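You operate a simulated robot arm through the tools that you are given. There is no shell and no other tool. Be economical: measure what you need, move in short steps, check, and stop when the job is done.

You are at the controls of a simulated two-armed robot. One attempt, no reset.

JOB
Pick up the tall grey cup with one hand, pass it to the other hand and put it on the front of the belt table. Set down upright: tall grey cup.
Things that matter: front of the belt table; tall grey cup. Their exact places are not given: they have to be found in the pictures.

The check looks at the end state, three seconds after you hand in, the way a careful person would. Anything else that was tipped, shoved, dropped, spilled or broken makes it a failure.

ROBOT AND FRAMES
Two 7-joint arms with two-finger parallel grippers on one trunk, on a base that drives. Base frame: it is fixed to the floor where the robot stands at the start and does not move with it; the origin is under the middle of the robot, x ahead of it, y to its left, z up. Readings come in m, degrees, newtons and seconds.
The left shoulder is at the start at [0.06, 0.143, 0.926], the right one opposite. With the tool pointing down near the work surface each hand reaches from about 0.3 to 0.72 m from the robot's upright axis, wherever it stands, measured 20 degrees to its own side. Places, roughly: front of the belt table [0.6, -0.6, 0.9]. Payload 1.57 kg a hand.
The TCP of each hand is the grasp point between the finger pads, 0.03 m short of the fingertips. In the tool frame z runs along the fingers and y along their closing line. The gripper opens to 0.11 m. The fingers are 0.024 m wide and 0.012 m thick; the gripper's body (0.048 by 0.112 m) begins 0.078 m behind the TCP.
Orientation is that of the tool frame in the base frame, as a unit quaternion [w, x, y, z]. With the fingers straight down and closing along the base's y, the tool's x points along the base's -x, its y along +y and its z along -z.

CONTROLS
- The arms move only by the tool move_arm. It takes "left_deltas", "right_deltas" or both (then of equal length, played together; a hand with none holds still); each is a list of rows, each an object of numbers (a shift or turn left out is 0, a gripper value left out holds the last): "tx", "ty", "tz": the shift along the tool's x, y, z in units of 20 mm (1.0 is 20 mm); "rx", "ry", "rz": the turn, a rotation vector about the tool's x, y, z in units of 8 degrees (1.0 is 8 degrees); "fingers": the gripper command, from -1 (shut) to 1 (fully open), values between in proportion. In form: [{"tx": .., "ty": .., "tz": .., "rx": .., "ry": .., "rz": .., "fingers": ..}, ...]. A call has 1 to 8 rows; each row shifts and turns the commanded pose from where the row before left it, along the tool's axes as they then stand. A call with a number of a shift or a turn outside -1 to 1 is refused whole. Each row takes 0.2 s and may step no farther than 0.05 m and 8.6 degrees from the row before; otherwise, or with a gripper value out of range, the whole call is refused. A pose out of reach is approached as far as the arm can. The call stops where the force on the tool passes 40 N (or 10 N more than at its start, if that is more) or the arm is blocked; 0.2 s more then pass. Each finger travels about 0.045 m/s and halts on what it meets, pressing with about 21 N; the grip force reading is that of the motor and also rises with nothing between the fingers. The clock runs only during rows and for 0.2 s after the last one: add rows that do not move to give the fingers time. It gives the time, the measured TCP pose, the force on the tool (base axes), the opening and the grip force at its end, in the units of the frame above (readings bear some noise), with the torque about the TCP (base axes, N m) and any sound that the robot's microphone picked up.
- Cameras (640 x 400 px; columns grow to the right, rows downward): "scene" is now at [0.0457, -0.0146, 1.5387]; the picture's right is [-0.12, -0.99, 0.00], its down [-0.78, 0.09, -0.62] and it looks along [0.62, -0.07, -0.78] (base axes); focal length 253 px, centre (320, 200). "left" rides on the left gripper at [0.07, -0.016, -0.141] in its tool frame; the picture's right is [0.23, 0.97, 0.00], its down [-0.86, 0.20, -0.48] and it looks along [-0.47, 0.11, 0.88] (tool axes); focal length 222 px, centre (320, 200). "right" rides on the right gripper at [0.07, 0.016, -0.141] in its tool frame; the picture's right is [-0.23, 0.97, 0.00], its down [-0.86, -0.20, -0.48] and it looks along [-0.47, -0.11, 0.88] (tool axes); focal length 222 px, centre (320, 200).
- snapshot(camera): a new picture of that camera. The clock stands still meanwhile.
- slide_trunk(by): slides the trunk up (or, below 0, down) by that many m; the arms and the scene camera ride with it, the base frame stays. It gives what a move gives, with no picture.
- base_move(legs): drives the robot by 1 to 6 legs, each [ahead, left, turn to the left] in m, m and degrees, along the robot's own axes; the way and the turn of a leg run together, so that a leg with both is an arc; at most 1.5 m and 180 degrees a leg. The arms and the cameras ride along, it lands a little off, and it stops where it bumps. It gives what a move gives.
- pan_tilt(pan, tilt): turns the head with the scene camera to pan (to the left, within 86 degrees either way) and tilt (down, from -29 to 69), counted from straight ahead of the robot. It gives what a move gives.
- point_at(camera, pixels): for up to 12 pixels [column, row] of the newest picture of that camera ("zoom" is the newest enlarged one), the place [x, y, z] in the base frame of the surface seen there, good to about 0.002 m, but the place of the scene camera against the robot may be out by one fixed shift of up to 0.012 m in any direction. The clock stands still meanwhile.
- zoom(camera, box): a new picture of the part [left, top, right, bottom] of that camera's present view, enlarged. The clock stands still meanwhile.
- job_done(): hands the job in; it is judged then, once.

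Go step by step. Measure first, check grasps and placings, and put right what went wrong. The budget is 80 turns and 78 pictures, counting those below and the enlarged ones. Unless the task says otherwise, let go and move clear before handing in, and close with one line.

The tools are called after "Call:" by a JSON object that holds its "api" and its "payload". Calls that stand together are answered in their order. move_arm: Moves the arms, as the interface text tells. Its arguments: {"type":"object","properties":{"left_deltas":{"type":"array","items":{"type":"object","properties":{"tx":{"type":"number"},"ty":{"type":"number"},"tz":{"type":"number"},"rx":{"type":"number"},"ry":{"type":"number"},"rz":{"type":"number"},"fingers":{"type":"number"}}}},"right_deltas":{"type":"array","items":{"type":"object","properties":{"tx":{"type":"number"},"ty":{"type":"number"},"tz":{"type":"number"},"rx":{"type":"number"},"ry":{"type":"number"},"rz":{"type":"number"},"fingers":{"type":"number"}}}}},"required":[]} The other tools are called the same way: slide_trunk (by) slides the trunk up or down; base_move (legs) drives the base; pan_tilt (pan, tilt) turns the head that bears the scene camera; snapshot (camera) takes a picture; point_at (camera, pixels) gives the place of the surface under pixels of a picture; zoom (camera, box) takes an enlarged picture of a part of a camera's view; job_done () hands the job in.

At the start:

```text
t: 0.0
left_tool_pos: [0.4616, 0.0202, 1.1002]
left_tcp_rot: [0.0, 0.0, 1.0, -0.001]
left_contact_force: [0.2, 0.0, 0.0]
left_torque: [-0.01, 0.01, 0.02]
left_finger_gap: 0.1101
left_grip_force: 0.0
right_tool_pos: [0.3381, -0.3145, 1.0995]
right_tcp_rot: [0.001, 0.0, 1.0, 0.0]
right_contact_force: [-0.6, 0.0, 0.4]
right_torque: [-0.03, 0.0, 0.0]
right_finger_gap: 0.1099
right_grip_force: 0.1
trunk travel left (down, up): [-0.525, 0.065]
robot x, y, heading: [0.0016, 0.0005, 0.1]
head pan, tilt: [-6.9, 51.4]
```

scene: 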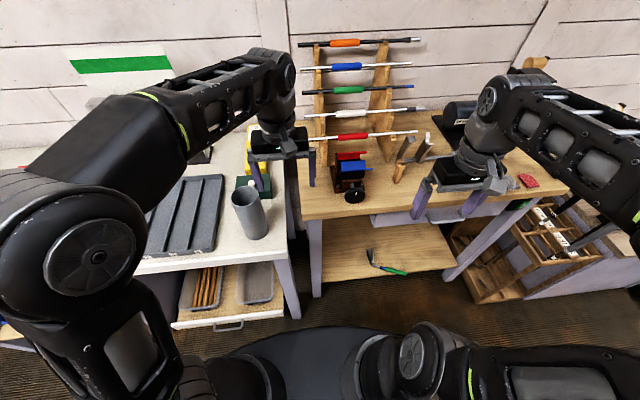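
right: 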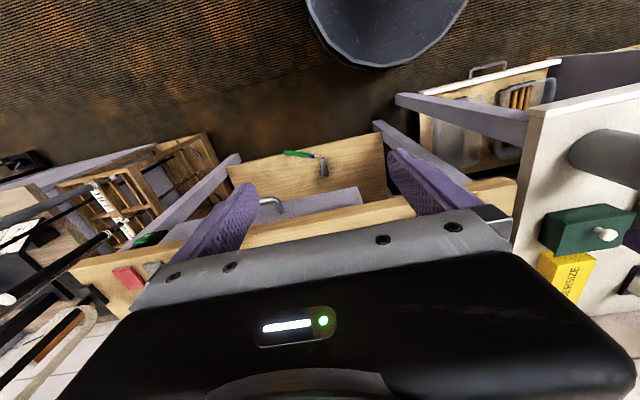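
left: 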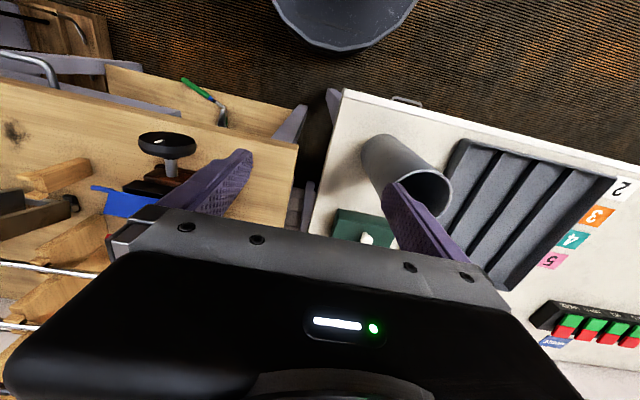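

The tall grey cup stands on the white table at about (250,213) in the scene view. I'll measure it and look to the right for the belt table.

Call:
{"api": "point_at", "payload": {"camera": "scene", "pixels": [[233, 193], [257, 193], [245, 203], [252, 215], [254, 238], [245, 225], [265, 225], [275, 238], [215, 230], [340, 205], [255, 180]]}}

Call:
{"api": "pan_tilt", "payload": {"pan": -45, "tilt": 45}}

Call:
{"api": "snapshot", "payload": {"camera": "scene"}}

```text
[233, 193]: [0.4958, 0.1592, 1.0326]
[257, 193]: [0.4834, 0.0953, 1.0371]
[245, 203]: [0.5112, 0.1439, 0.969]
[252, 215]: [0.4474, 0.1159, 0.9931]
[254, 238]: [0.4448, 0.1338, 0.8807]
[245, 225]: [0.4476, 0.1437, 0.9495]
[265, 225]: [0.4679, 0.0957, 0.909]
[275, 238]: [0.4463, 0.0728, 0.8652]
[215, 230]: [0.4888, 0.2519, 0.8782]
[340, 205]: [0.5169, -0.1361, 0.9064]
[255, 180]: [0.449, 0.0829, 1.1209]
```

```text
t: 1.0
left_tool_pos: [0.4613, 0.0219, 1.1003]
left_tcp_rot: [0.001, 0.001, 1.0, 0.0]
left_contact_force: [-0.6, -0.8, 0.2]
left_torque: [-0.02, 0.03, -0.01]
left_finger_gap: 0.1101
left_grip_force: 0.1
right_tool_pos: [0.339, -0.313, 1.0997]
right_tcp_rot: [0.001, 0.0, 1.0, -0.001]
right_contact_force: [-1.1, 0.1, 0.1]
right_torque: [0.04, 0.01, 0.0]
right_finger_gap: 0.1097
right_grip_force: 0.0
trunk travel left (down, up): [-0.525, 0.065]
robot x, y, heading: [0.0013, -0.0006, 0.1]
head pan, tilt: [-45.0, 45.0]
```

```text
74 pictures are left
```

scene: 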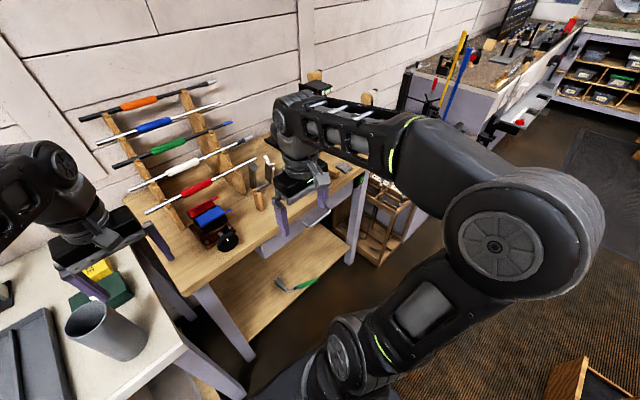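

The wooden table carries the rods; the right arm hides its right part. I'll measure its surface and move the right hand to see better.

Call:
{"api": "point_at", "payload": {"camera": "scene", "pixels": [[190, 275], [250, 233], [320, 190], [345, 160], [355, 175], [200, 280], [165, 210], [290, 215], [340, 167], [230, 235], [210, 215], [250, 165]]}}

Call:
{"api": "zoom", "payload": {"camera": "scene", "box": [100, 60, 420, 300]}}

Call:
{"api": "snapshot", "payload": {"camera": "right"}}

```text
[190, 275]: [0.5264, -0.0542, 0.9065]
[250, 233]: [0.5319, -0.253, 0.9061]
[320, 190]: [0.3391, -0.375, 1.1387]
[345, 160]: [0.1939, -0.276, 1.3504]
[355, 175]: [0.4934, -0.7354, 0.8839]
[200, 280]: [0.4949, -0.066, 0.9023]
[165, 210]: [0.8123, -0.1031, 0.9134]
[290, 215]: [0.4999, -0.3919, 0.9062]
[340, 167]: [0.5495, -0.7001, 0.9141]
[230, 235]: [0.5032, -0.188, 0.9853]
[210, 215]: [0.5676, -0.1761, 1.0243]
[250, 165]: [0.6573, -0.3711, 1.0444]
```

```text
1.67 times, centred on (260, 180) of scene
```

zoom: 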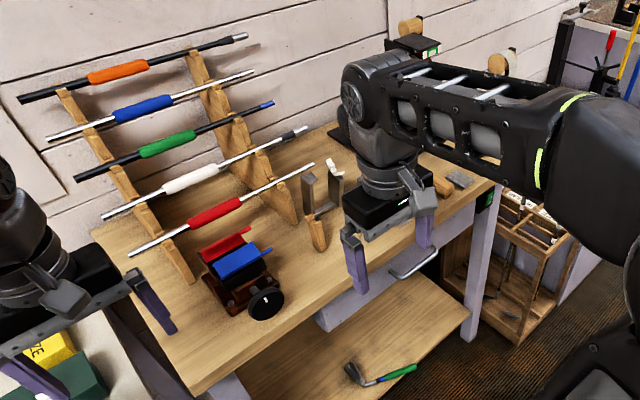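

```text
72 pictures are left
```

right: 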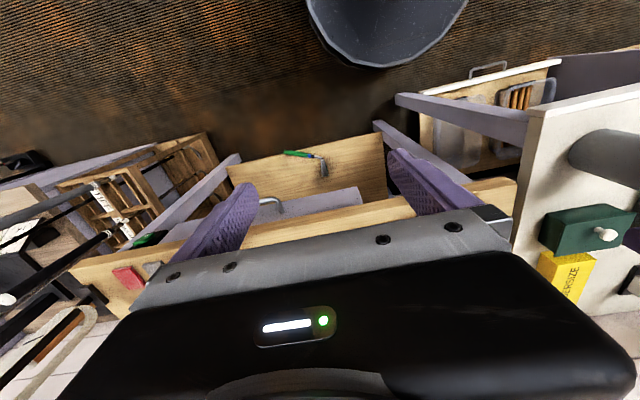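

The table surface is at z≈0.906, and its front edge at x≈0.5. The arm hides the area near y=-0.6, so I'll shift the right hand outward and up for a look from both cameras.

Call:
{"api": "move_arm", "payload": {"right_deltas": [{"ty": 1, "tz": -0.5, "tx": 0.3}, {"ty": 1, "tz": -0.5, "tx": 0.3}, {"ty": 1, "tz": -0.5, "tx": 0.3}, {"ty": 1, "tz": -0.5}, {"ty": 1, "tz": -0.5}, {"ty": 1, "tz": -0.5}]}}

Call:
{"api": "snapshot", "payload": {"camera": "scene"}}

```text
t: 2.4
left_tool_pos: [0.4613, 0.021, 1.1002]
left_tcp_rot: [0.001, -0.001, 1.0, 0.001]
left_contact_force: [0.8, 0.5, -0.4]
left_torque: [0.01, -0.01, -0.02]
left_finger_gap: 0.1098
left_grip_force: 0.0
right_tool_pos: [0.3445, -0.21, 1.1196]
right_tcp_rot: [0.0, 0.0, 1.0, 0.0]
right_contact_force: [1.3, -0.3, 0.5]
right_torque: [0.0, 0.01, -0.04]
right_finger_gap: 0.11
right_grip_force: 0.2
right hand out of reach, approached as far as the arm can: row 3, 4, 5, 6
trunk travel left (down, up): [-0.525, 0.065]
robot x, y, heading: [0.0014, 0.0002, -0.1]
head pan, tilt: [-45.0, 45.0]
```

```text
71 pictures are left
```

scene: 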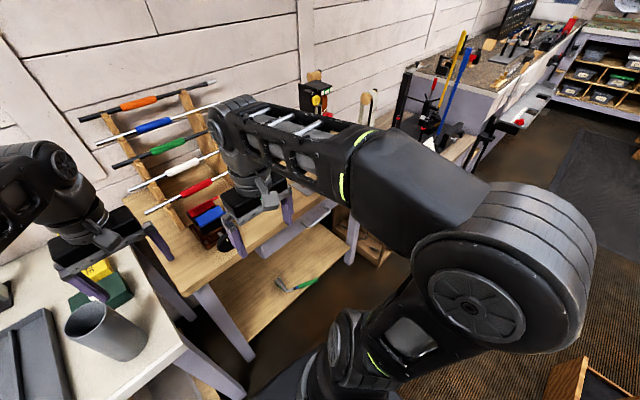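

The hand got in the way there; I'll swing it out to the right instead.

Call:
{"api": "move_arm", "payload": {"right_deltas": [{"ty": -1, "tz": 0.5}, {"ty": -1, "tz": 0.3}, {"ty": -1}, {"ty": -1}, {"ty": -1}, {"ty": -1}, {"ty": -1}, {"ty": -1}]}}

Call:
{"api": "move_arm", "payload": {"right_deltas": [{"ty": -1, "tx": 0.7}, {"ty": -1, "tx": 0.7}, {"ty": -1, "tx": 0.7}, {"ty": -1, "tx": 0.7}, {"ty": -1, "tx": 0.7}, {"ty": -1, "tx": 0.7}, {"ty": -1, "tx": 0.7}]}}

Call:
{"api": "snapshot", "payload": {"camera": "scene"}}

```text
t: 4.2
left_tool_pos: [0.46, 0.0215, 1.0997]
left_tcp_rot: [0.001, 0.0, 1.0, 0.0]
left_contact_force: [-0.3, -0.6, 0.8]
left_torque: [0.0, -0.01, 0.03]
left_finger_gap: 0.1102
left_grip_force: 0.0
right_tool_pos: [0.3434, -0.3711, 1.1031]
right_tcp_rot: [0.001, 0.001, 1.0, -0.002]
right_contact_force: [0.5, 0.6, -0.5]
right_torque: [0.02, -0.01, 0.05]
right_finger_gap: 0.1101
right_grip_force: 0.0
trunk travel left (down, up): [-0.525, 0.065]
robot x, y, heading: [0.0016, -0.002, -0.0]
head pan, tilt: [-45.0, 45.0]
```

```text
t: 5.8
left_tool_pos: [0.4601, 0.022, 1.101]
left_tcp_rot: [0.001, 0.0, 1.0, 0.0]
left_contact_force: [-0.2, 0.3, 0.2]
left_torque: [0.0, 0.01, -0.02]
left_finger_gap: 0.1102
left_grip_force: 0.1
right_tool_pos: [0.2449, -0.5126, 1.1045]
right_tcp_rot: [0.0, -0.001, 1.0, 0.0]
right_contact_force: [0.7, -0.6, 0.8]
right_torque: [0.0, 0.02, 0.0]
right_finger_gap: 0.1101
right_grip_force: 0.1
trunk travel left (down, up): [-0.525, 0.065]
robot x, y, heading: [-0.0018, -0.0, 0.2]
head pan, tilt: [-45.0, 45.0]
```

```text
70 pictures are left
```

scene: 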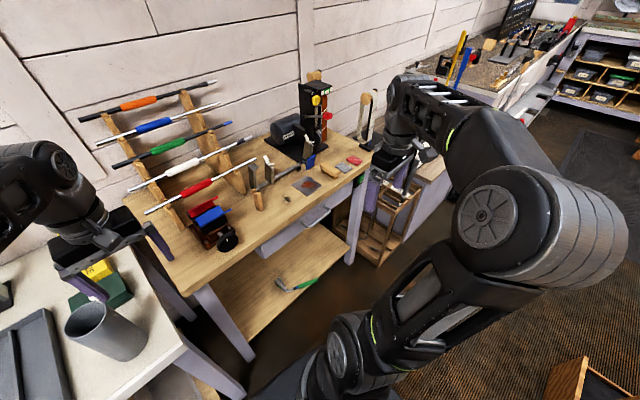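

Now the table is visible: a belt grinder stands at (300,130). I'll zoom in on its front area.

Call:
{"api": "zoom", "payload": {"camera": "scene", "box": [210, 100, 410, 225]}}

Call:
{"api": "point_at", "payload": {"camera": "scene", "pixels": [[330, 187], [355, 180], [320, 197], [300, 210], [305, 187], [318, 172], [354, 161], [343, 168], [258, 200], [270, 185], [280, 215], [368, 172]]}}

```text
3.20 times, centred on (310, 162) of scene
```

zoom: 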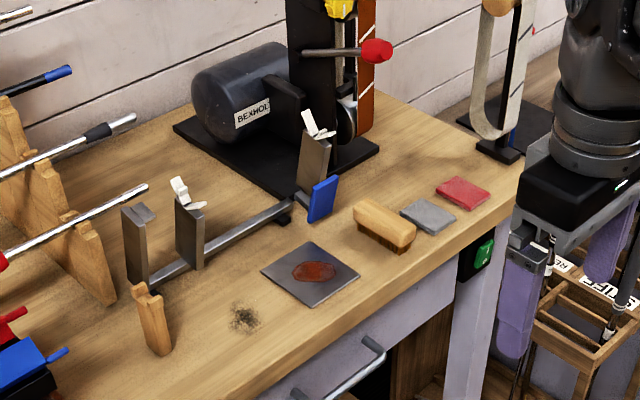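

```text
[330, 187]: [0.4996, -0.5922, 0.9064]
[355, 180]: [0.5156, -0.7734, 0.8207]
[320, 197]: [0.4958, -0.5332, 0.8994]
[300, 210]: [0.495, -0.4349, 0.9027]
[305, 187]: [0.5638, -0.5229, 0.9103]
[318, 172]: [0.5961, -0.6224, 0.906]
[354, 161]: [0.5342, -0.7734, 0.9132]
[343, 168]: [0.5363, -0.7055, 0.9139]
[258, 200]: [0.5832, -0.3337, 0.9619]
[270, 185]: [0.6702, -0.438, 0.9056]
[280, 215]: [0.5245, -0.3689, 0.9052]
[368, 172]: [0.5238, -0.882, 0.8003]
```

Call:
{"api": "point_at", "payload": {"camera": "zoom", "pixels": [[243, 318], [262, 270], [305, 305], [360, 273], [310, 242], [350, 230], [360, 205], [413, 240], [320, 218], [160, 350], [250, 245], [395, 195]]}}

Call:
{"api": "point_at", "payload": {"camera": "scene", "pixels": [[66, 325], [105, 325], [85, 303], [88, 345], [125, 358], [100, 345], [110, 300], [60, 345], [140, 365], [125, 290], [85, 320], [100, 265]]}}

Call:
{"api": "zoom", "payload": {"camera": "scene", "box": [20, 220, 220, 400]}}

```text
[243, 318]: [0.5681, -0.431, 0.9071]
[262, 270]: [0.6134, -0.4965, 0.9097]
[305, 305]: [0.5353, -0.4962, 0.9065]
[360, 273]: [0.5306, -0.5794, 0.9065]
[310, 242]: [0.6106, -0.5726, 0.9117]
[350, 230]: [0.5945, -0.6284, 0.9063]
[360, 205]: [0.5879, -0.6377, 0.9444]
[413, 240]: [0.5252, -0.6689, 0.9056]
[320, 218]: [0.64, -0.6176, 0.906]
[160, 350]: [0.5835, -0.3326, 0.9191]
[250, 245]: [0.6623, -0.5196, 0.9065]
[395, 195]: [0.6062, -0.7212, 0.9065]
```

```text
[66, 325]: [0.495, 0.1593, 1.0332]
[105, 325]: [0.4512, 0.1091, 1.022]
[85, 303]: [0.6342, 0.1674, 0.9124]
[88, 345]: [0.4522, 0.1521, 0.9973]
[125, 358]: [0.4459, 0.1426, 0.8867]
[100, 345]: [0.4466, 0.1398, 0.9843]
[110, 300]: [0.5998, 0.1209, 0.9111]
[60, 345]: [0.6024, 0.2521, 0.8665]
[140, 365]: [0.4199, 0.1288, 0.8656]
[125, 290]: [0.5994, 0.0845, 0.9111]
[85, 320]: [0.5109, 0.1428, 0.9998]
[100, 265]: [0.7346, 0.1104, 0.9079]
```

```text
2.22 times, centred on (120, 310) of scene
```

zoom: 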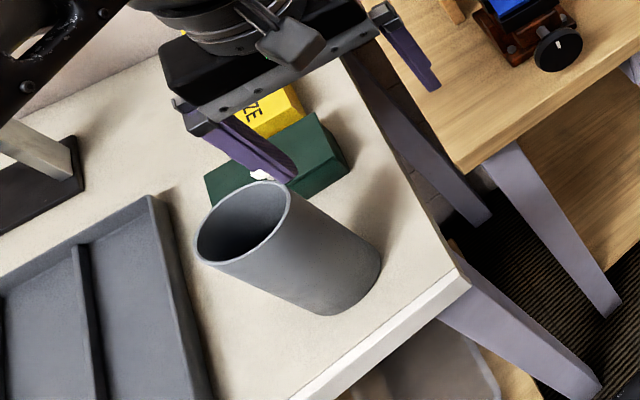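

The cup centre is about (0.48, 0.125), rim z 1.033, base 0.865, and the belt table's free spot is around (0.56,-0.43). My plan is a low tilted grip with the left hand and a top-down take-over by the right. First I'll measure with the left wrist camera and check what stands near the base.

Call:
{"api": "point_at", "payload": {"camera": "scene", "pixels": [[585, 365], [560, 385], [630, 390]]}}

Call:
{"api": "snapshot", "payload": {"camera": "left"}}

Call:
{"api": "point_at", "payload": {"camera": "left", "pixels": [[362, 150], [385, 138], [375, 165], [400, 160], [420, 150], [448, 185], [420, 172], [345, 105], [395, 110], [335, 180], [360, 215]]}}

```text
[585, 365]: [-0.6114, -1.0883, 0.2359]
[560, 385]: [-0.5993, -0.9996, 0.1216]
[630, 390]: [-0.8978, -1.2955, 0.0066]
```

```text
67 pictures are left
```

left: 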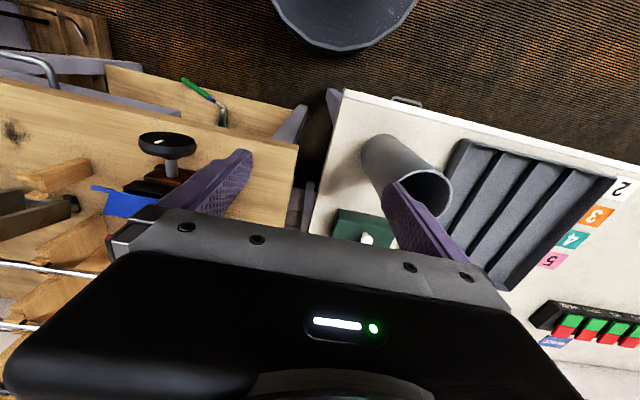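

```text
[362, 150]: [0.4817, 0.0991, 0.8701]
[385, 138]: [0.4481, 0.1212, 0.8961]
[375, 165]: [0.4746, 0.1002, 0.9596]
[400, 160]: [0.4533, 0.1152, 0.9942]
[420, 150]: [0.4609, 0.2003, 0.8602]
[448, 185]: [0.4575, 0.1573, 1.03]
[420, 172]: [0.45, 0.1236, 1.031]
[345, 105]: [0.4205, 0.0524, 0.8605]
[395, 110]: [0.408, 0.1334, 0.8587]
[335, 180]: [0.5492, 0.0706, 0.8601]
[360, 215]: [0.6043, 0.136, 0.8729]
```

The wrist camera refines the cup to centre ≈(0.482,0.132), r≈0.034, z 0.86–1.031, and nothing stands behind the robot. I'll drive back 0.2 m and tilt the left tool.

Call:
{"api": "base_move", "payload": {"legs": [[-0.2, 0, 0]]}}

Call:
{"api": "move_arm", "payload": {"left_deltas": [{"ry": -1}, {"ry": -1}, {"ry": -1}, {"ry": -1}, {"ry": -1}, {"ry": -1}, {"ry": -1}, {"ry": -0.5}]}}

```text
t: 7.4
left_tool_pos: [0.2594, 0.0202, 1.0996]
left_tcp_rot: [0.001, 0.001, 1.0, 0.001]
left_contact_force: [0.0, -1.3, -0.7]
left_torque: [-0.02, -0.02, -0.01]
left_finger_gap: 0.1101
left_grip_force: 0.0
right_tool_pos: [0.041, -0.5114, 1.1052]
right_tcp_rot: [0.0, 0.003, 1.0, -0.001]
right_contact_force: [-1.9, -0.9, 0.1]
right_torque: [-0.01, -0.04, -0.02]
right_finger_gap: 0.1098
right_grip_force: 0.2
trunk travel left (down, up): [-0.525, 0.065]
robot x, y, heading: [-0.2041, 0.0, -0.3]
head pan, tilt: [-45.0, 45.0]
```

```text
t: 9.2
left_tool_pos: [0.2601, 0.02, 1.1001]
left_tcp_rot: [0.501, 0.002, 0.865, -0.002]
left_contact_force: [-0.2, -0.1, -0.3]
left_torque: [-0.03, 0.03, 0.01]
left_finger_gap: 0.11
left_grip_force: 0.1
right_tool_pos: [0.0413, -0.5115, 1.1045]
right_tcp_rot: [0.001, 0.003, 1.0, 0.0]
right_contact_force: [-0.1, 0.4, -0.7]
right_torque: [-0.01, 0.02, -0.01]
right_finger_gap: 0.1101
right_grip_force: 0.1
trunk travel left (down, up): [-0.525, 0.065]
robot x, y, heading: [-0.1941, -0.0009, -0.1]
head pan, tilt: [-45.0, 45.0]
```

The tilt is as planned. Now I move to a pre-grasp 0.13 m short of the cup along the tool axis.

Call:
{"api": "move_arm", "payload": {"left_deltas": [{"tz": 0.955, "tx": 0.28, "ty": 0.7}, {"tz": 0.955, "tx": 0.28, "ty": 0.7}, {"tz": 0.955, "tx": 0.28, "ty": 0.7}, {"tz": 0.955, "tx": 0.28, "ty": 0.7}, {"tz": 0.955, "tx": 0.28, "ty": 0.7}, {"tz": 0.955, "tx": 0.28, "ty": 0.7}, {"tz": 0.955, "tx": 0.28, "ty": 0.7}, {"tz": 0.955, "tx": 0.28, "ty": 0.7}]}}

Call:
{"api": "snapshot", "payload": {"camera": "left"}}

Call:
{"api": "pan_tilt", "payload": {"pan": 10, "tilt": 40}}

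Call:
{"api": "snapshot", "payload": {"camera": "scene"}}

```text
t: 11.0
left_tool_pos: [0.3705, 0.1323, 0.9853]
left_tcp_rot: [0.5, 0.001, 0.866, -0.001]
left_contact_force: [0.3, 0.2, -0.1]
left_torque: [-0.04, -0.02, -0.02]
left_finger_gap: 0.11
left_grip_force: 0.0
right_tool_pos: [0.042, -0.5101, 1.1033]
right_tcp_rot: [0.0, 0.003, 1.0, 0.0]
right_contact_force: [-0.3, -0.1, 0.2]
right_torque: [0.02, 0.01, -0.03]
right_finger_gap: 0.11
right_grip_force: 0.0
trunk travel left (down, up): [-0.525, 0.065]
robot x, y, heading: [-0.1986, 0.0011, -0.2]
head pan, tilt: [-45.0, 45.0]
```

```text
66 pictures are left
```

left: 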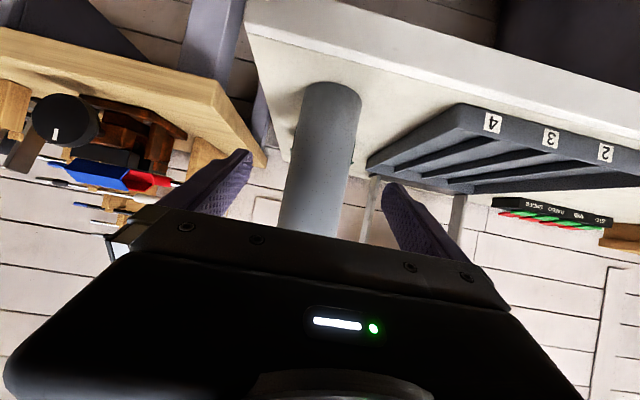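

```text
t: 12.3
left_tool_pos: [0.3702, 0.1321, 0.9845]
left_tcp_rot: [0.502, 0.001, 0.865, 0.0]
left_contact_force: [0.2, -0.5, -0.6]
left_torque: [-0.01, -0.04, -0.01]
left_finger_gap: 0.1101
left_grip_force: 0.2
right_tool_pos: [0.0424, -0.5113, 1.1042]
right_tcp_rot: [0.001, 0.003, 1.0, 0.0]
right_contact_force: [0.2, -0.4, 1.2]
right_torque: [0.0, 0.01, -0.01]
right_finger_gap: 0.1101
right_grip_force: 0.0
trunk travel left (down, up): [-0.525, 0.065]
robot x, y, heading: [-0.2023, -0.0002, -0.1]
head pan, tilt: [10.0, 40.0]
```

```text
65 pictures are left
```

scene: 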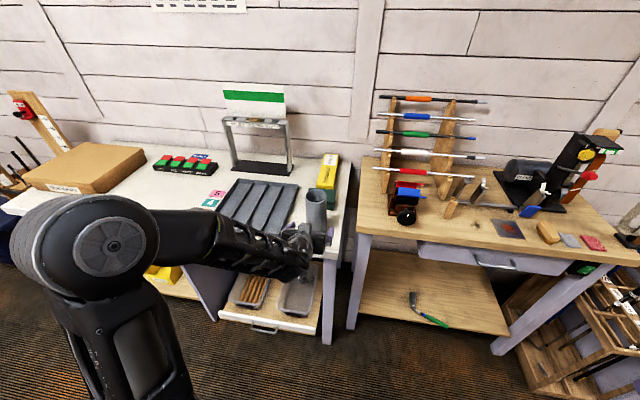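

The cup sits between the fingers in the left view (edges at about (290,190) and (350,190)). I'll measure to centre it.

Call:
{"api": "point_at", "payload": {"camera": "left", "pixels": [[294, 180], [302, 130], [321, 180], [330, 130], [347, 180], [356, 130], [331, 84], [320, 150]]}}

```text
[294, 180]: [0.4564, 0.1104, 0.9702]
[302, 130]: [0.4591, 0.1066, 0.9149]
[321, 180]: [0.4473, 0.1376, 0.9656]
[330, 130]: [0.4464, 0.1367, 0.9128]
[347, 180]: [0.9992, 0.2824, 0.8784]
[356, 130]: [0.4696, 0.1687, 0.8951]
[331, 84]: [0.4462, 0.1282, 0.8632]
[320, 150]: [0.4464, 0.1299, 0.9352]
```

Cup centre ≈(0.481,0.1345). Advancing along the tool axis.

Call:
{"api": "move_arm", "payload": {"left_deltas": [{"tz": 0.8, "ty": 0.1}, {"tz": 0.8}, {"tz": 0.8}, {"tz": 0.8}, {"tz": 0.8}, {"tz": 0.8}, {"tz": 0.8}, {"tz": 0.8}]}}

Call:
{"api": "snapshot", "payload": {"camera": "left"}}

```text
t: 14.1
left_tool_pos: [0.4828, 0.1327, 0.9196]
left_tcp_rot: [0.501, 0.0, 0.865, 0.0]
left_contact_force: [0.3, 0.2, -0.2]
left_torque: [0.02, 0.01, 0.03]
left_finger_gap: 0.1101
left_grip_force: 0.2
right_tool_pos: [0.0408, -0.5118, 1.1038]
right_tcp_rot: [0.0, 0.003, 1.0, -0.001]
right_contact_force: [0.2, 0.0, 0.5]
right_torque: [0.02, 0.07, 0.0]
right_finger_gap: 0.1098
right_grip_force: 0.0
trunk travel left (down, up): [-0.525, 0.065]
robot x, y, heading: [-0.2026, 0.004, -0.2]
head pan, tilt: [10.0, 40.0]
```

```text
64 pictures are left
```

left: 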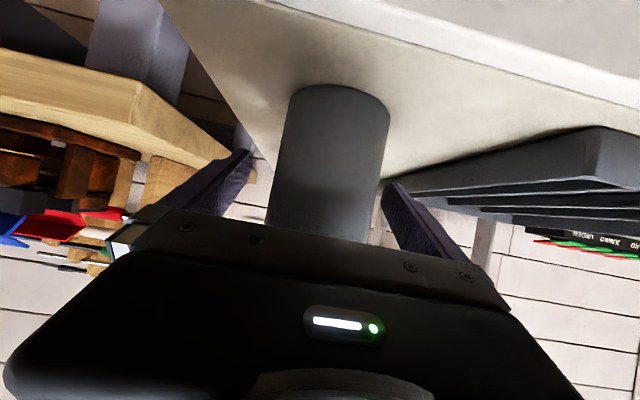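

The cup is between the fingers; I close gently in place.

Call:
{"api": "move_arm", "payload": {"left_deltas": [{"ty": 0.1, "fingers": 0.5}, {"fingers": 0.2}, {"fingers": -1}, {"fingers": -1}, {"fingers": -1}, {"fingers": -1}]}}

Call:
{"api": "snapshot", "payload": {"camera": "left"}}

```text
t: 15.5
left_tool_pos: [0.4817, 0.1356, 0.9205]
left_tcp_rot: [0.501, 0.001, 0.865, -0.001]
left_contact_force: [-0.2, -0.3, 0.6]
left_torque: [-0.02, 0.0, -0.01]
left_finger_gap: 0.0713
left_grip_force: 20.7
right_tool_pos: [0.0403, -0.512, 1.1035]
right_tcp_rot: [0.001, 0.002, 1.0, -0.001]
right_contact_force: [0.3, 0.7, -0.7]
right_torque: [0.01, 0.03, -0.01]
right_finger_gap: 0.1098
right_grip_force: 0.0
trunk travel left (down, up): [-0.525, 0.065]
robot x, y, heading: [-0.2004, 0.0021, -0.0]
head pan, tilt: [10.0, 40.0]
```

```text
63 pictures are left
```

left: 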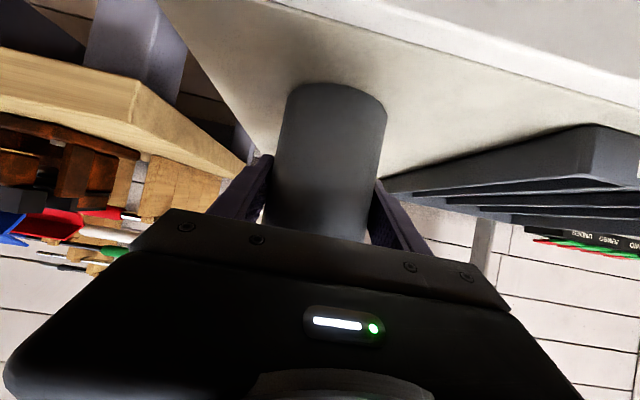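

Gripped at 0.071 m. Lift straight up 0.06 m.

Call:
{"api": "move_arm", "payload": {"left_deltas": [{"tz": -0.25, "tx": -0.433}, {"tz": -0.25, "tx": -0.433}, {"tz": -0.25, "tx": -0.433}, {"tz": -0.25, "tx": -0.433}, {"tz": -0.25, "tx": -0.433}, {"tz": -0.25, "tx": -0.433}]}}

Call:
{"api": "snapshot", "payload": {"camera": "scene"}}

```text
t: 16.9
left_tool_pos: [0.4817, 0.1355, 0.9818]
left_tcp_rot: [0.501, 0.002, 0.866, -0.001]
left_contact_force: [-0.5, -0.3, -1.1]
left_torque: [0.0, -0.02, 0.0]
left_finger_gap: 0.0716
left_grip_force: 21.3
right_tool_pos: [0.0417, -0.51, 1.104]
right_tcp_rot: [0.001, 0.003, 1.0, -0.001]
right_contact_force: [0.4, -0.4, -0.4]
right_torque: [0.0, 0.01, 0.0]
right_finger_gap: 0.1097
right_grip_force: 0.0
trunk travel left (down, up): [-0.525, 0.065]
robot x, y, heading: [-0.1974, 0.0009, -0.1]
head pan, tilt: [10.0, 40.0]
```

```text
62 pictures are left
```

scene: 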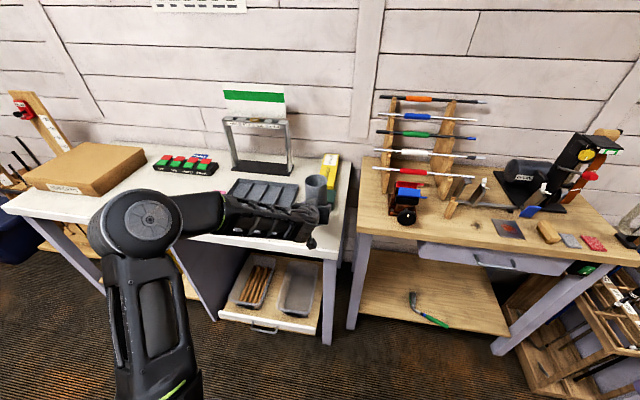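

The cup is lifted and steady. I'll back away from the table, then lower it in front of me for the hand-over.

Call:
{"api": "base_move", "payload": {"legs": [[-0.25, 0, 0]]}}

Call:
{"api": "move_arm", "payload": {"left_deltas": [{"tx": 1, "ty": -0.95, "tz": -0.4}, {"tx": 1, "ty": -0.95, "tz": -0.4}, {"tx": 1, "ty": -0.95, "tz": -0.4}, {"tx": 1, "ty": -0.95, "tz": -0.4}, {"tx": 1, "ty": -0.95, "tz": -0.4}, {"tx": 1, "ty": -0.95, "tz": -0.4}, {"tx": 1, "ty": -0.95, "tz": -0.4}, {"tx": 0.3, "ty": -0.95, "tz": -0.5}], "right_deltas": [{"tx": -1, "ty": 0.5}, {"tx": -1, "ty": 0.5}, {"tx": -1, "ty": 0.5}, {"tx": -1, "ty": 0.5}, {"tx": -1, "ty": 0.5}, {"tx": -1, "ty": 0.5}, {"tx": -1, "ty": 0.5}, {"tx": -1, "ty": 0.5}]}}

Call:
{"api": "pan_tilt", "payload": {"pan": -10, "tilt": 50}}

Call:
{"api": "snapshot", "payload": {"camera": "scene"}}

```text
t: 18.7
left_tool_pos: [0.2344, 0.1381, 0.9823]
left_tcp_rot: [0.501, 0.0, 0.866, 0.0]
left_contact_force: [-0.3, 0.0, 0.0]
left_torque: [0.0, -0.01, -0.01]
left_finger_gap: 0.0712
left_grip_force: 21.1
right_tool_pos: [-0.2037, -0.5102, 1.1044]
right_tcp_rot: [0.002, 0.0, 1.0, 0.0]
right_contact_force: [-0.9, 0.4, -0.5]
right_torque: [0.02, -0.04, 0.0]
right_finger_gap: 0.1102
right_grip_force: 0.1
trunk travel left (down, up): [-0.525, 0.065]
robot x, y, heading: [-0.4472, 0.0008, -0.2]
head pan, tilt: [10.0, 40.0]
```

```text
t: 20.5
left_tool_pos: [0.1044, -0.0134, 0.8885]
left_tcp_rot: [0.5, 0.0, 0.866, 0.0]
left_contact_force: [0.4, 0.0, -0.6]
left_torque: [0.02, 0.01, 0.03]
left_finger_gap: 0.0713
left_grip_force: 20.9
right_tool_pos: [-0.0502, -0.4334, 1.1062]
right_tcp_rot: [0.002, 0.0, 1.0, -0.001]
right_contact_force: [0.6, 1.0, -0.9]
right_torque: [-0.04, 0.0, 0.01]
right_finger_gap: 0.1102
right_grip_force: 0.1
right hand out of reach, approached as far as the arm can: row 8
trunk travel left (down, up): [-0.525, 0.065]
robot x, y, heading: [-0.4527, 0.0035, -0.0]
head pan, tilt: [10.0, 40.0]
```

```text
t: 21.3
left_tool_pos: [0.1036, -0.0129, 0.8889]
left_tcp_rot: [0.501, 0.0, 0.865, 0.0]
left_contact_force: [-0.2, 0.1, -0.9]
left_torque: [0.01, -0.03, 0.01]
left_finger_gap: 0.0715
left_grip_force: 21.0
right_tool_pos: [-0.0496, -0.4334, 1.1065]
right_tcp_rot: [0.002, 0.0, 1.0, -0.001]
right_contact_force: [0.3, 0.6, 0.1]
right_torque: [0.02, 0.03, -0.01]
right_finger_gap: 0.1101
right_grip_force: 0.0
trunk travel left (down, up): [-0.525, 0.065]
robot x, y, heading: [-0.4497, 0.0045, 0.0]
head pan, tilt: [-10.0, 50.0]
```

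```text
61 pictures are left
```

scene: 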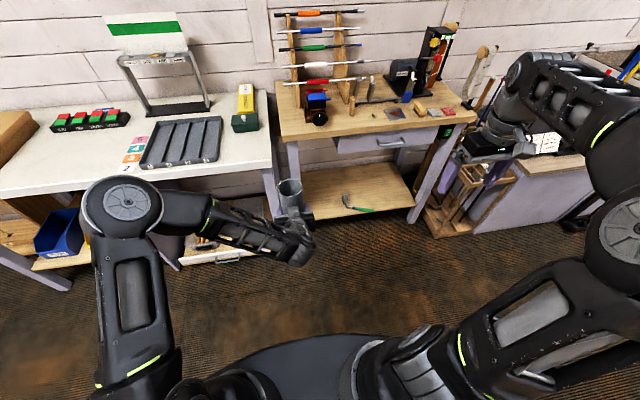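

The cup is held upright at (0.104,-0.013); right hand hit its reach limit at z 1.1. I'll lower the cup a bit more and bring the right hand near.

Call:
{"api": "move_arm", "payload": {"left_deltas": [{"tx": 0.96, "tz": -0.17}, {"tx": 0.96, "tz": -0.17}, {"tx": 0.96, "tz": -0.17}, {"tx": 0.96, "tz": -0.17}, {}, {}, {}, {}], "right_deltas": [{"tx": -0.3, "ty": 0.97, "tz": 0.45}, {"tx": -0.43, "ty": 0.97, "tz": 0.32}, {"tx": -0.43, "ty": 0.97, "tz": 0.32}, {"tx": -0.43, "ty": 0.97, "tz": 0.32}, {"tx": -0.43, "ty": 0.97, "tz": 0.32}, {"tx": -0.43, "ty": 0.97, "tz": 0.32}, {"tx": -0.43, "ty": 0.97, "tz": 0.32}, {"tx": -0.43, "ty": 0.97, "tz": 0.32}]}}

Call:
{"api": "snapshot", "payload": {"camera": "scene"}}

Call:
{"api": "snapshot", "payload": {"camera": "right"}}

```text
t: 23.1
left_tool_pos: [0.0532, -0.0131, 0.8293]
left_tcp_rot: [0.501, 0.0, 0.866, 0.0]
left_contact_force: [0.1, 0.8, -0.4]
left_torque: [0.01, 0.02, 0.0]
left_finger_gap: 0.0714
left_grip_force: 21.7
right_tool_pos: [0.0188, -0.2772, 1.0494]
right_tcp_rot: [0.001, 0.001, 1.0, -0.001]
right_contact_force: [-0.4, -0.2, -0.3]
right_torque: [0.01, -0.01, -0.01]
right_finger_gap: 0.11
right_grip_force: 0.1
trunk travel left (down, up): [-0.525, 0.065]
robot x, y, heading: [-0.45, -0.0, 0.0]
head pan, tilt: [-10.0, 50.0]
```

```text
60 pictures are left
```

scene: 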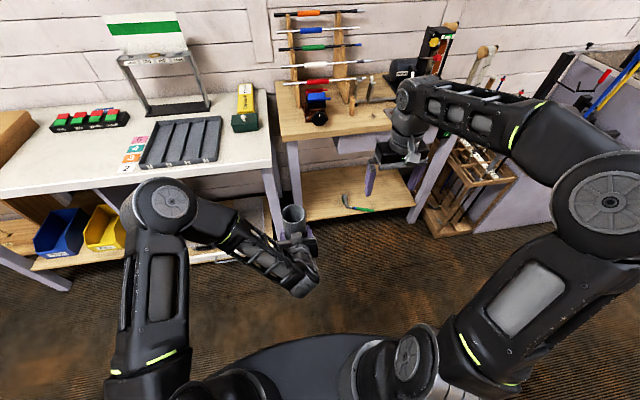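

```text
59 pictures are left
```

right: 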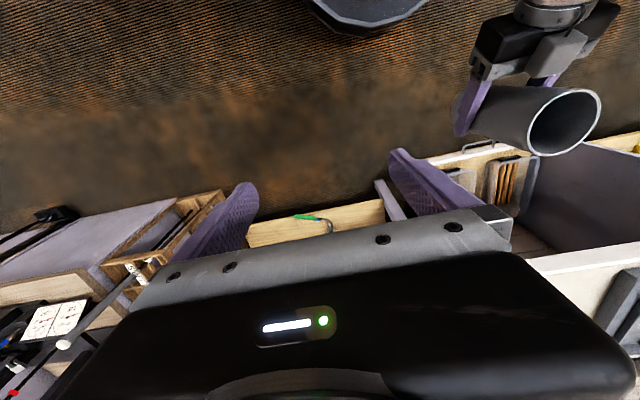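

The right camera sees the cup's rim (528–602, 88–155). Measuring the rim.

Call:
{"api": "point_at", "payload": {"camera": "right", "pixels": [[600, 110], [530, 130], [545, 154], [575, 89], [520, 90], [505, 135], [480, 120], [550, 100]]}}

```text
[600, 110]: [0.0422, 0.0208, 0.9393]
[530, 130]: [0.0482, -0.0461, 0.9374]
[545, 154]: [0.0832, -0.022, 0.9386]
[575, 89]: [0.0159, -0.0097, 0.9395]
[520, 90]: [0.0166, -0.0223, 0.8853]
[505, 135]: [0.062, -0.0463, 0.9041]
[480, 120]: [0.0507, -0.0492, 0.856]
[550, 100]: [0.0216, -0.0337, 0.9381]
```

Rim centre ≈(0.051,-0.012), z 0.939. I'll bring the right hand over it in two steps.

Call:
{"api": "move_arm", "payload": {"right_deltas": [{"tx": -0.115, "ty": 0.947, "tz": 0.105}, {"tx": -0.115, "ty": 0.947, "tz": 0.105}, {"tx": -0.115, "ty": 0.947, "tz": 0.105}, {"tx": -0.115, "ty": 0.947, "tz": 0.105}, {"tx": -0.115, "ty": 0.947, "tz": 0.105}, {"tx": -0.115, "ty": 0.947, "tz": 0.105}, {"tx": -0.115, "ty": 0.947, "tz": 0.105}]}}

Call:
{"api": "snapshot", "payload": {"camera": "scene"}}

```text
t: 24.7
left_tool_pos: [0.0533, -0.0135, 0.8294]
left_tcp_rot: [0.5, -0.001, 0.866, 0.001]
left_contact_force: [-0.2, -0.8, -1.1]
left_torque: [-0.01, 0.0, 0.02]
left_finger_gap: 0.0714
left_grip_force: 21.0
right_tool_pos: [0.0354, -0.1441, 1.0359]
right_tcp_rot: [0.001, 0.001, 1.0, -0.001]
right_contact_force: [-0.4, 0.0, -0.9]
right_torque: [0.01, 0.01, -0.01]
right_finger_gap: 0.1099
right_grip_force: 0.1
trunk travel left (down, up): [-0.525, 0.065]
robot x, y, heading: [-0.4476, 0.0042, -0.2]
head pan, tilt: [-10.0, 50.0]
```

```text
58 pictures are left
```

scene: 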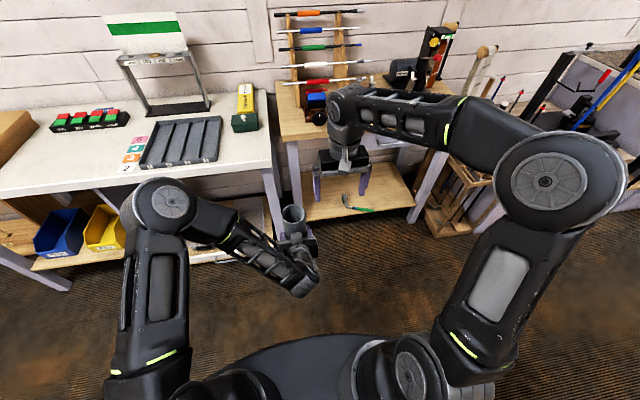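

Clear so far; finishing the approach to directly above the cup.

Call:
{"api": "move_arm", "payload": {"right_deltas": [{"tx": -0.115, "ty": 0.943, "tz": 0.105}, {"tx": -0.115, "ty": 0.943, "tz": 0.105}, {"tx": -0.115, "ty": 0.943, "tz": 0.105}, {"tx": -0.115, "ty": 0.943, "tz": 0.105}, {"tx": -0.115, "ty": 0.943, "tz": 0.105}, {"tx": -0.115, "ty": 0.943, "tz": 0.105}, {"tx": -0.115, "ty": 0.943, "tz": 0.105}]}}

Call:
{"api": "snapshot", "payload": {"camera": "scene"}}

Call:
{"api": "snapshot", "payload": {"camera": "right"}}

```text
t: 26.3
left_tool_pos: [0.0526, -0.0121, 0.8275]
left_tcp_rot: [0.501, 0.0, 0.866, 0.0]
left_contact_force: [0.9, -0.5, -1.5]
left_torque: [0.01, -0.02, 0.02]
left_finger_gap: 0.0713
left_grip_force: 21.0
right_tool_pos: [0.0503, -0.0136, 1.0216]
right_tcp_rot: [0.001, 0.0, 1.0, -0.001]
right_contact_force: [0.0, -0.1, 0.0]
right_torque: [0.03, -0.02, 0.0]
right_finger_gap: 0.1101
right_grip_force: 0.0
trunk travel left (down, up): [-0.525, 0.065]
robot x, y, heading: [-0.4489, 0.0015, -0.2]
head pan, tilt: [-10.0, 50.0]
```

```text
57 pictures are left
```

scene: 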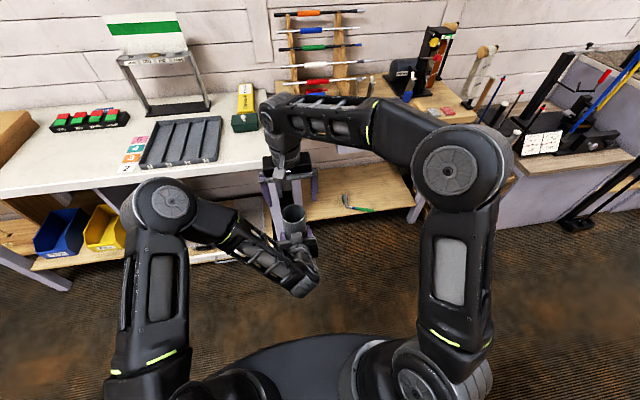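

```text
56 pictures are left
```

right: 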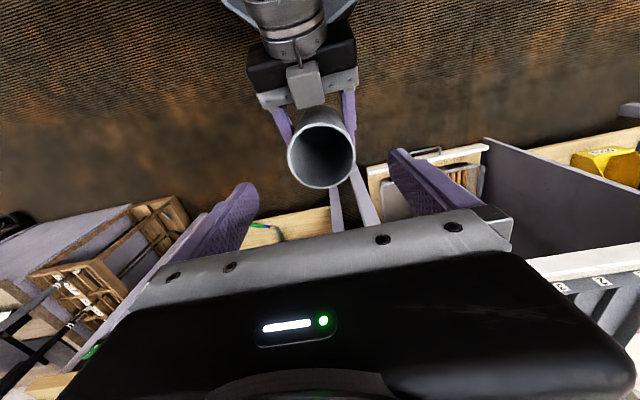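

The cup is centred under the right fingers (rim 288–355). Descending most of the way, then checking.

Call:
{"api": "move_arm", "payload": {"right_deltas": [{"tz": 0.9}, {"tz": 0.9}, {"tz": 0.9}, {"tz": 0.9}]}}

Call:
{"api": "snapshot", "payload": {"camera": "right"}}

Call:
{"api": "point_at", "payload": {"camera": "right", "pixels": [[290, 150], [353, 150], [320, 180]]}}

```text
t: 27.3
left_tool_pos: [0.0539, -0.0139, 0.8293]
left_tcp_rot: [0.5, 0.0, 0.866, 0.0]
left_contact_force: [1.0, 0.1, -1.4]
left_torque: [-0.02, 0.01, -0.03]
left_finger_gap: 0.0713
left_grip_force: 20.8
right_tool_pos: [0.0485, -0.0129, 0.95]
right_tcp_rot: [0.0, -0.001, 1.0, 0.0]
right_contact_force: [-0.1, -0.1, 0.5]
right_torque: [0.0, 0.0, 0.02]
right_finger_gap: 0.11
right_grip_force: 0.2
trunk travel left (down, up): [-0.525, 0.065]
robot x, y, heading: [-0.4484, 0.0021, -0.1]
head pan, tilt: [-10.0, 50.0]
```

```text
55 pictures are left
```

right: 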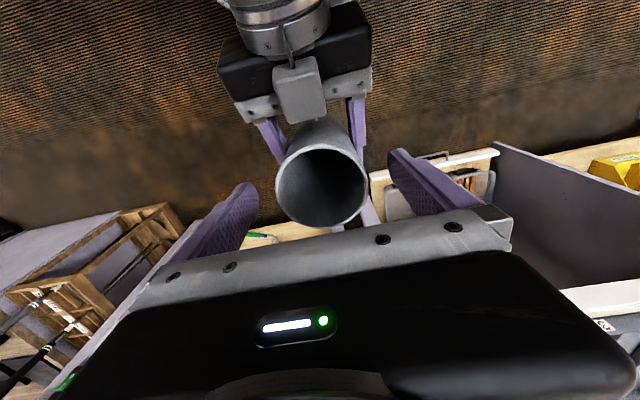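

```text
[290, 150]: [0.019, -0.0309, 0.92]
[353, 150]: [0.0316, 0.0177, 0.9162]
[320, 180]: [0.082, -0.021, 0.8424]
```

Call:
{"api": "point_at", "payload": {"camera": "right", "pixels": [[300, 65], [300, 95], [300, 115], [345, 75], [275, 184], [368, 184], [320, 226], [345, 12], [265, 140], [358, 110]]}}

```text
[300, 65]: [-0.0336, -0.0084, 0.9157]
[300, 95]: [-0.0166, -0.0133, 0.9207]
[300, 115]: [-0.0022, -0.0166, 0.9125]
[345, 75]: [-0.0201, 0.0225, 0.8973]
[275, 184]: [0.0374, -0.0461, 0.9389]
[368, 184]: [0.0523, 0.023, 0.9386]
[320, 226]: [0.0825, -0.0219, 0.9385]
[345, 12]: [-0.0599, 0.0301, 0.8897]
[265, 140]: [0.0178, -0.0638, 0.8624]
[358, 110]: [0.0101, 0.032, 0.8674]
```

Everything on the left gripper stays below z 0.92, so the path is clear. I'll lower to z≈0.908 and close the right fingers.

Call:
{"api": "move_arm", "payload": {"right_deltas": [{"tz": 0.7, "ty": 0.03}, {"tz": 0.7}, {"tz": 0.7}, {"fingers": 0.4}, {"fingers": -1}, {"fingers": -1}, {"fingers": -1}, {"fingers": -1}]}}

Call:
{"api": "snapshot", "payload": {"camera": "right"}}

```text
t: 29.1
left_tool_pos: [0.0545, -0.0131, 0.8285]
left_tcp_rot: [0.501, 0.0, 0.865, 0.0]
left_contact_force: [-0.5, -0.1, 0.6]
left_torque: [-0.34, 0.01, -0.03]
left_finger_gap: 0.0712
left_grip_force: 21.4
right_tool_pos: [0.049, -0.0137, 0.9075]
right_tcp_rot: [0.0, 0.0, 1.0, 0.0]
right_contact_force: [0.2, 0.9, -0.9]
right_torque: [0.38, -0.03, 0.0]
right_finger_gap: 0.0712
right_grip_force: 21.1
trunk travel left (down, up): [-0.525, 0.065]
robot x, y, heading: [-0.4483, 0.0029, 0.2]
head pan, tilt: [-10.0, 50.0]
```

```text
54 pictures are left
```

right: 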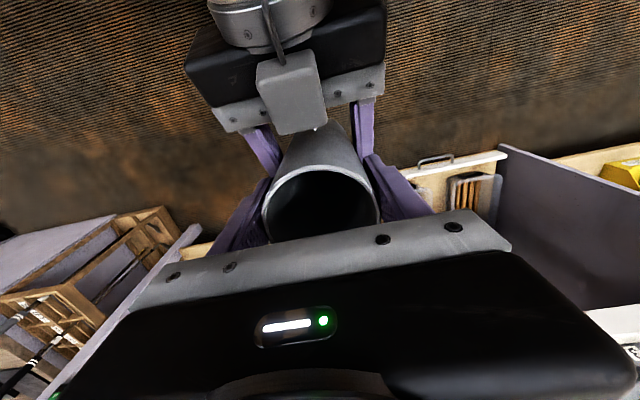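

Both hands grip (0.071 each). Now open the left hand and withdraw it horizontally backward.

Call:
{"api": "move_arm", "payload": {"left_deltas": [{"fingers": 1}, {"fingers": 1}, {"fingers": 1}, {"tz": -0.5, "tx": 0.29}, {"tz": -0.866, "tx": 0.5}, {"tz": -0.866, "tx": 0.5}, {"tz": -0.866, "tx": 0.5}, {"tz": -0.866, "tx": 0.5}]}}

Call:
{"api": "snapshot", "payload": {"camera": "right"}}

Call:
{"api": "snapshot", "payload": {"camera": "left"}}

```text
t: 30.9
left_tool_pos: [-0.0375, -0.0119, 0.8281]
left_tcp_rot: [0.501, -0.001, 0.866, 0.0]
left_contact_force: [-0.4, 0.6, 0.1]
left_torque: [0.01, 0.0, 0.0]
left_finger_gap: 0.1101
left_grip_force: 0.0
right_tool_pos: [0.049, -0.0132, 0.9066]
right_tcp_rot: [0.001, 0.0, 1.0, 0.0]
right_contact_force: [0.7, 0.0, 0.3]
right_torque: [0.03, -0.01, 0.01]
right_finger_gap: 0.0713
right_grip_force: 20.9
trunk travel left (down, up): [-0.525, 0.065]
robot x, y, heading: [-0.4503, -0.0015, -0.0]
head pan, tilt: [-10.0, 50.0]
```

```text
53 pictures are left
```

right: 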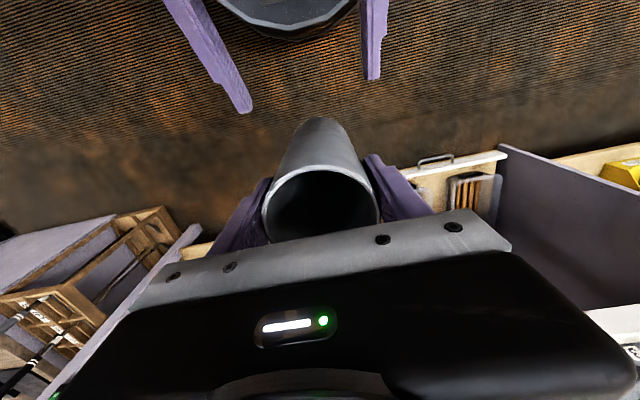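

```text
52 pictures are left
```

left: 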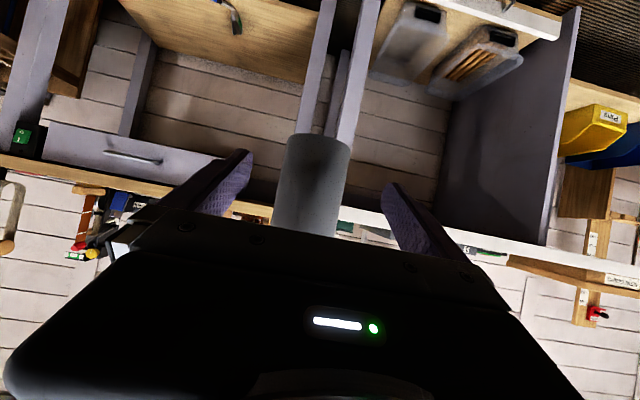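

The right hand alone holds the cup upright. I'll move both hands apart and lift the cup, then fold the left hand back to pointing down.

Call:
{"api": "move_arm", "payload": {"left_deltas": [{"ty": 1}, {"ty": 1}, {"ty": 1}, {"ty": 1}, {"ty": 1}, {"ty": 1}, {"ty": 1}, {"ty": 1}], "right_deltas": [{"tz": -0.8}, {"ty": -0.9, "tz": -0.8}, {"ty": -1, "tz": -0.8}, {"ty": -1, "tz": -0.8}, {"ty": -1, "tz": -0.8}, {"ty": -1, "tz": -0.8}, {"ty": -1, "tz": -0.8}, {"ty": -1, "tz": -0.8}]}}

Call:
{"api": "move_arm", "payload": {"left_deltas": [{"ry": 1}, {"ry": 1}, {"ry": 1}, {"ry": 1}, {"ry": 1}, {"ry": 1}, {"ry": 1}, {"ry": 0.5}]}}

Call:
{"api": "move_arm", "payload": {"left_deltas": [{"tz": -1, "tx": 0.4, "ty": 0.5}, {"tz": -1, "tx": 0.4, "ty": 0.5}, {"tz": -1, "tx": 0.4, "ty": 0.5}, {"tz": -1, "tx": 0.4, "ty": 0.5}, {"tz": -1, "tx": 0.4, "ty": 0.5}, {"tz": -1, "tx": 0.4, "ty": 0.5}, {"tz": -1, "tx": 0.4, "ty": 0.5}, {"tz": -1, "tx": 0.4, "ty": 0.5}]}}

Call:
{"api": "slide_trunk", "payload": {"by": 0.06}}

Call:
{"api": "snapshot", "payload": {"camera": "scene"}}

```text
t: 32.7
left_tool_pos: [0.0022, 0.1152, 0.795]
left_tcp_rot: [0.501, 0.0, 0.866, 0.0]
left_contact_force: [0.5, -0.3, -0.1]
left_torque: [0.02, 0.0, 0.01]
left_finger_gap: 0.1101
left_grip_force: 0.0
left hand out of reach, approached as far as the arm can: row 3, 4, 5, 6, 7, 8
right_tool_pos: [0.0484, -0.1493, 1.0358]
right_tcp_rot: [0.001, -0.001, 1.0, 0.0]
right_contact_force: [0.1, 0.4, -0.8]
right_torque: [0.01, -0.01, 0.0]
right_finger_gap: 0.0715
right_grip_force: 20.7
trunk travel left (down, up): [-0.525, 0.065]
robot x, y, heading: [-0.4466, 0.0009, -0.1]
head pan, tilt: [-10.0, 50.0]
```

```text
t: 34.5
left_tool_pos: [0.002, 0.1167, 0.7944]
left_tcp_rot: [0.0, 0.0, 1.0, 0.0]
left_contact_force: [-0.3, 0.5, 0.1]
left_torque: [0.02, 0.01, 0.0]
left_finger_gap: 0.1099
left_grip_force: 0.0
right_tool_pos: [0.0484, -0.151, 1.0344]
right_tcp_rot: [0.0, 0.0, 1.0, -0.001]
right_contact_force: [1.1, 0.8, 0.6]
right_torque: [0.0, 0.01, 0.01]
right_finger_gap: 0.0716
right_grip_force: 20.8
trunk travel left (down, up): [-0.525, 0.065]
robot x, y, heading: [-0.4477, 0.0027, -0.1]
head pan, tilt: [-10.0, 50.0]
```

```text
t: 36.3
left_tool_pos: [-0.0613, 0.1959, 0.9539]
left_tcp_rot: [0.0, 0.0, 1.0, 0.0]
left_contact_force: [0.8, 0.0, -0.5]
left_torque: [0.0, -0.01, 0.0]
left_finger_gap: 0.1101
left_grip_force: 0.0
right_tool_pos: [0.0485, -0.1497, 1.0359]
right_tcp_rot: [0.001, 0.0, 1.0, -0.001]
right_contact_force: [-1.2, -1.1, -1.8]
right_torque: [-0.02, -0.02, -0.02]
right_finger_gap: 0.0715
right_grip_force: 21.0
trunk travel left (down, up): [-0.525, 0.065]
robot x, y, heading: [-0.4485, -0.003, 0.2]
head pan, tilt: [-10.0, 50.0]
```

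```text
t: 37.3
left_tool_pos: [-0.0611, 0.1955, 1.0138]
left_tcp_rot: [0.0, 0.0, 1.0, 0.0]
left_contact_force: [0.6, 0.5, 0.6]
left_torque: [0.01, -0.01, -0.01]
left_finger_gap: 0.1099
left_grip_force: 0.0
right_tool_pos: [0.0501, -0.1513, 1.0956]
right_tcp_rot: [0.0, 0.0, 1.0, -0.001]
right_contact_force: [0.5, -0.1, -1.4]
right_torque: [0.03, 0.0, 0.03]
right_finger_gap: 0.0715
right_grip_force: 21.2
trunk travel left (down, up): [-0.585, 0.005]
robot x, y, heading: [-0.4471, -0.0031, 0.2]
head pan, tilt: [-10.0, 50.0]
```

```text
51 pictures are left
```

scene: 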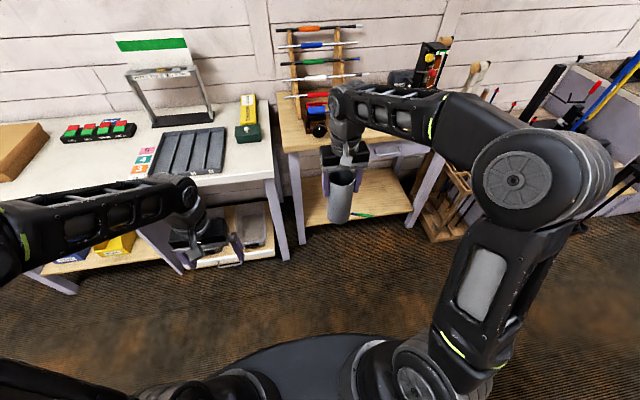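

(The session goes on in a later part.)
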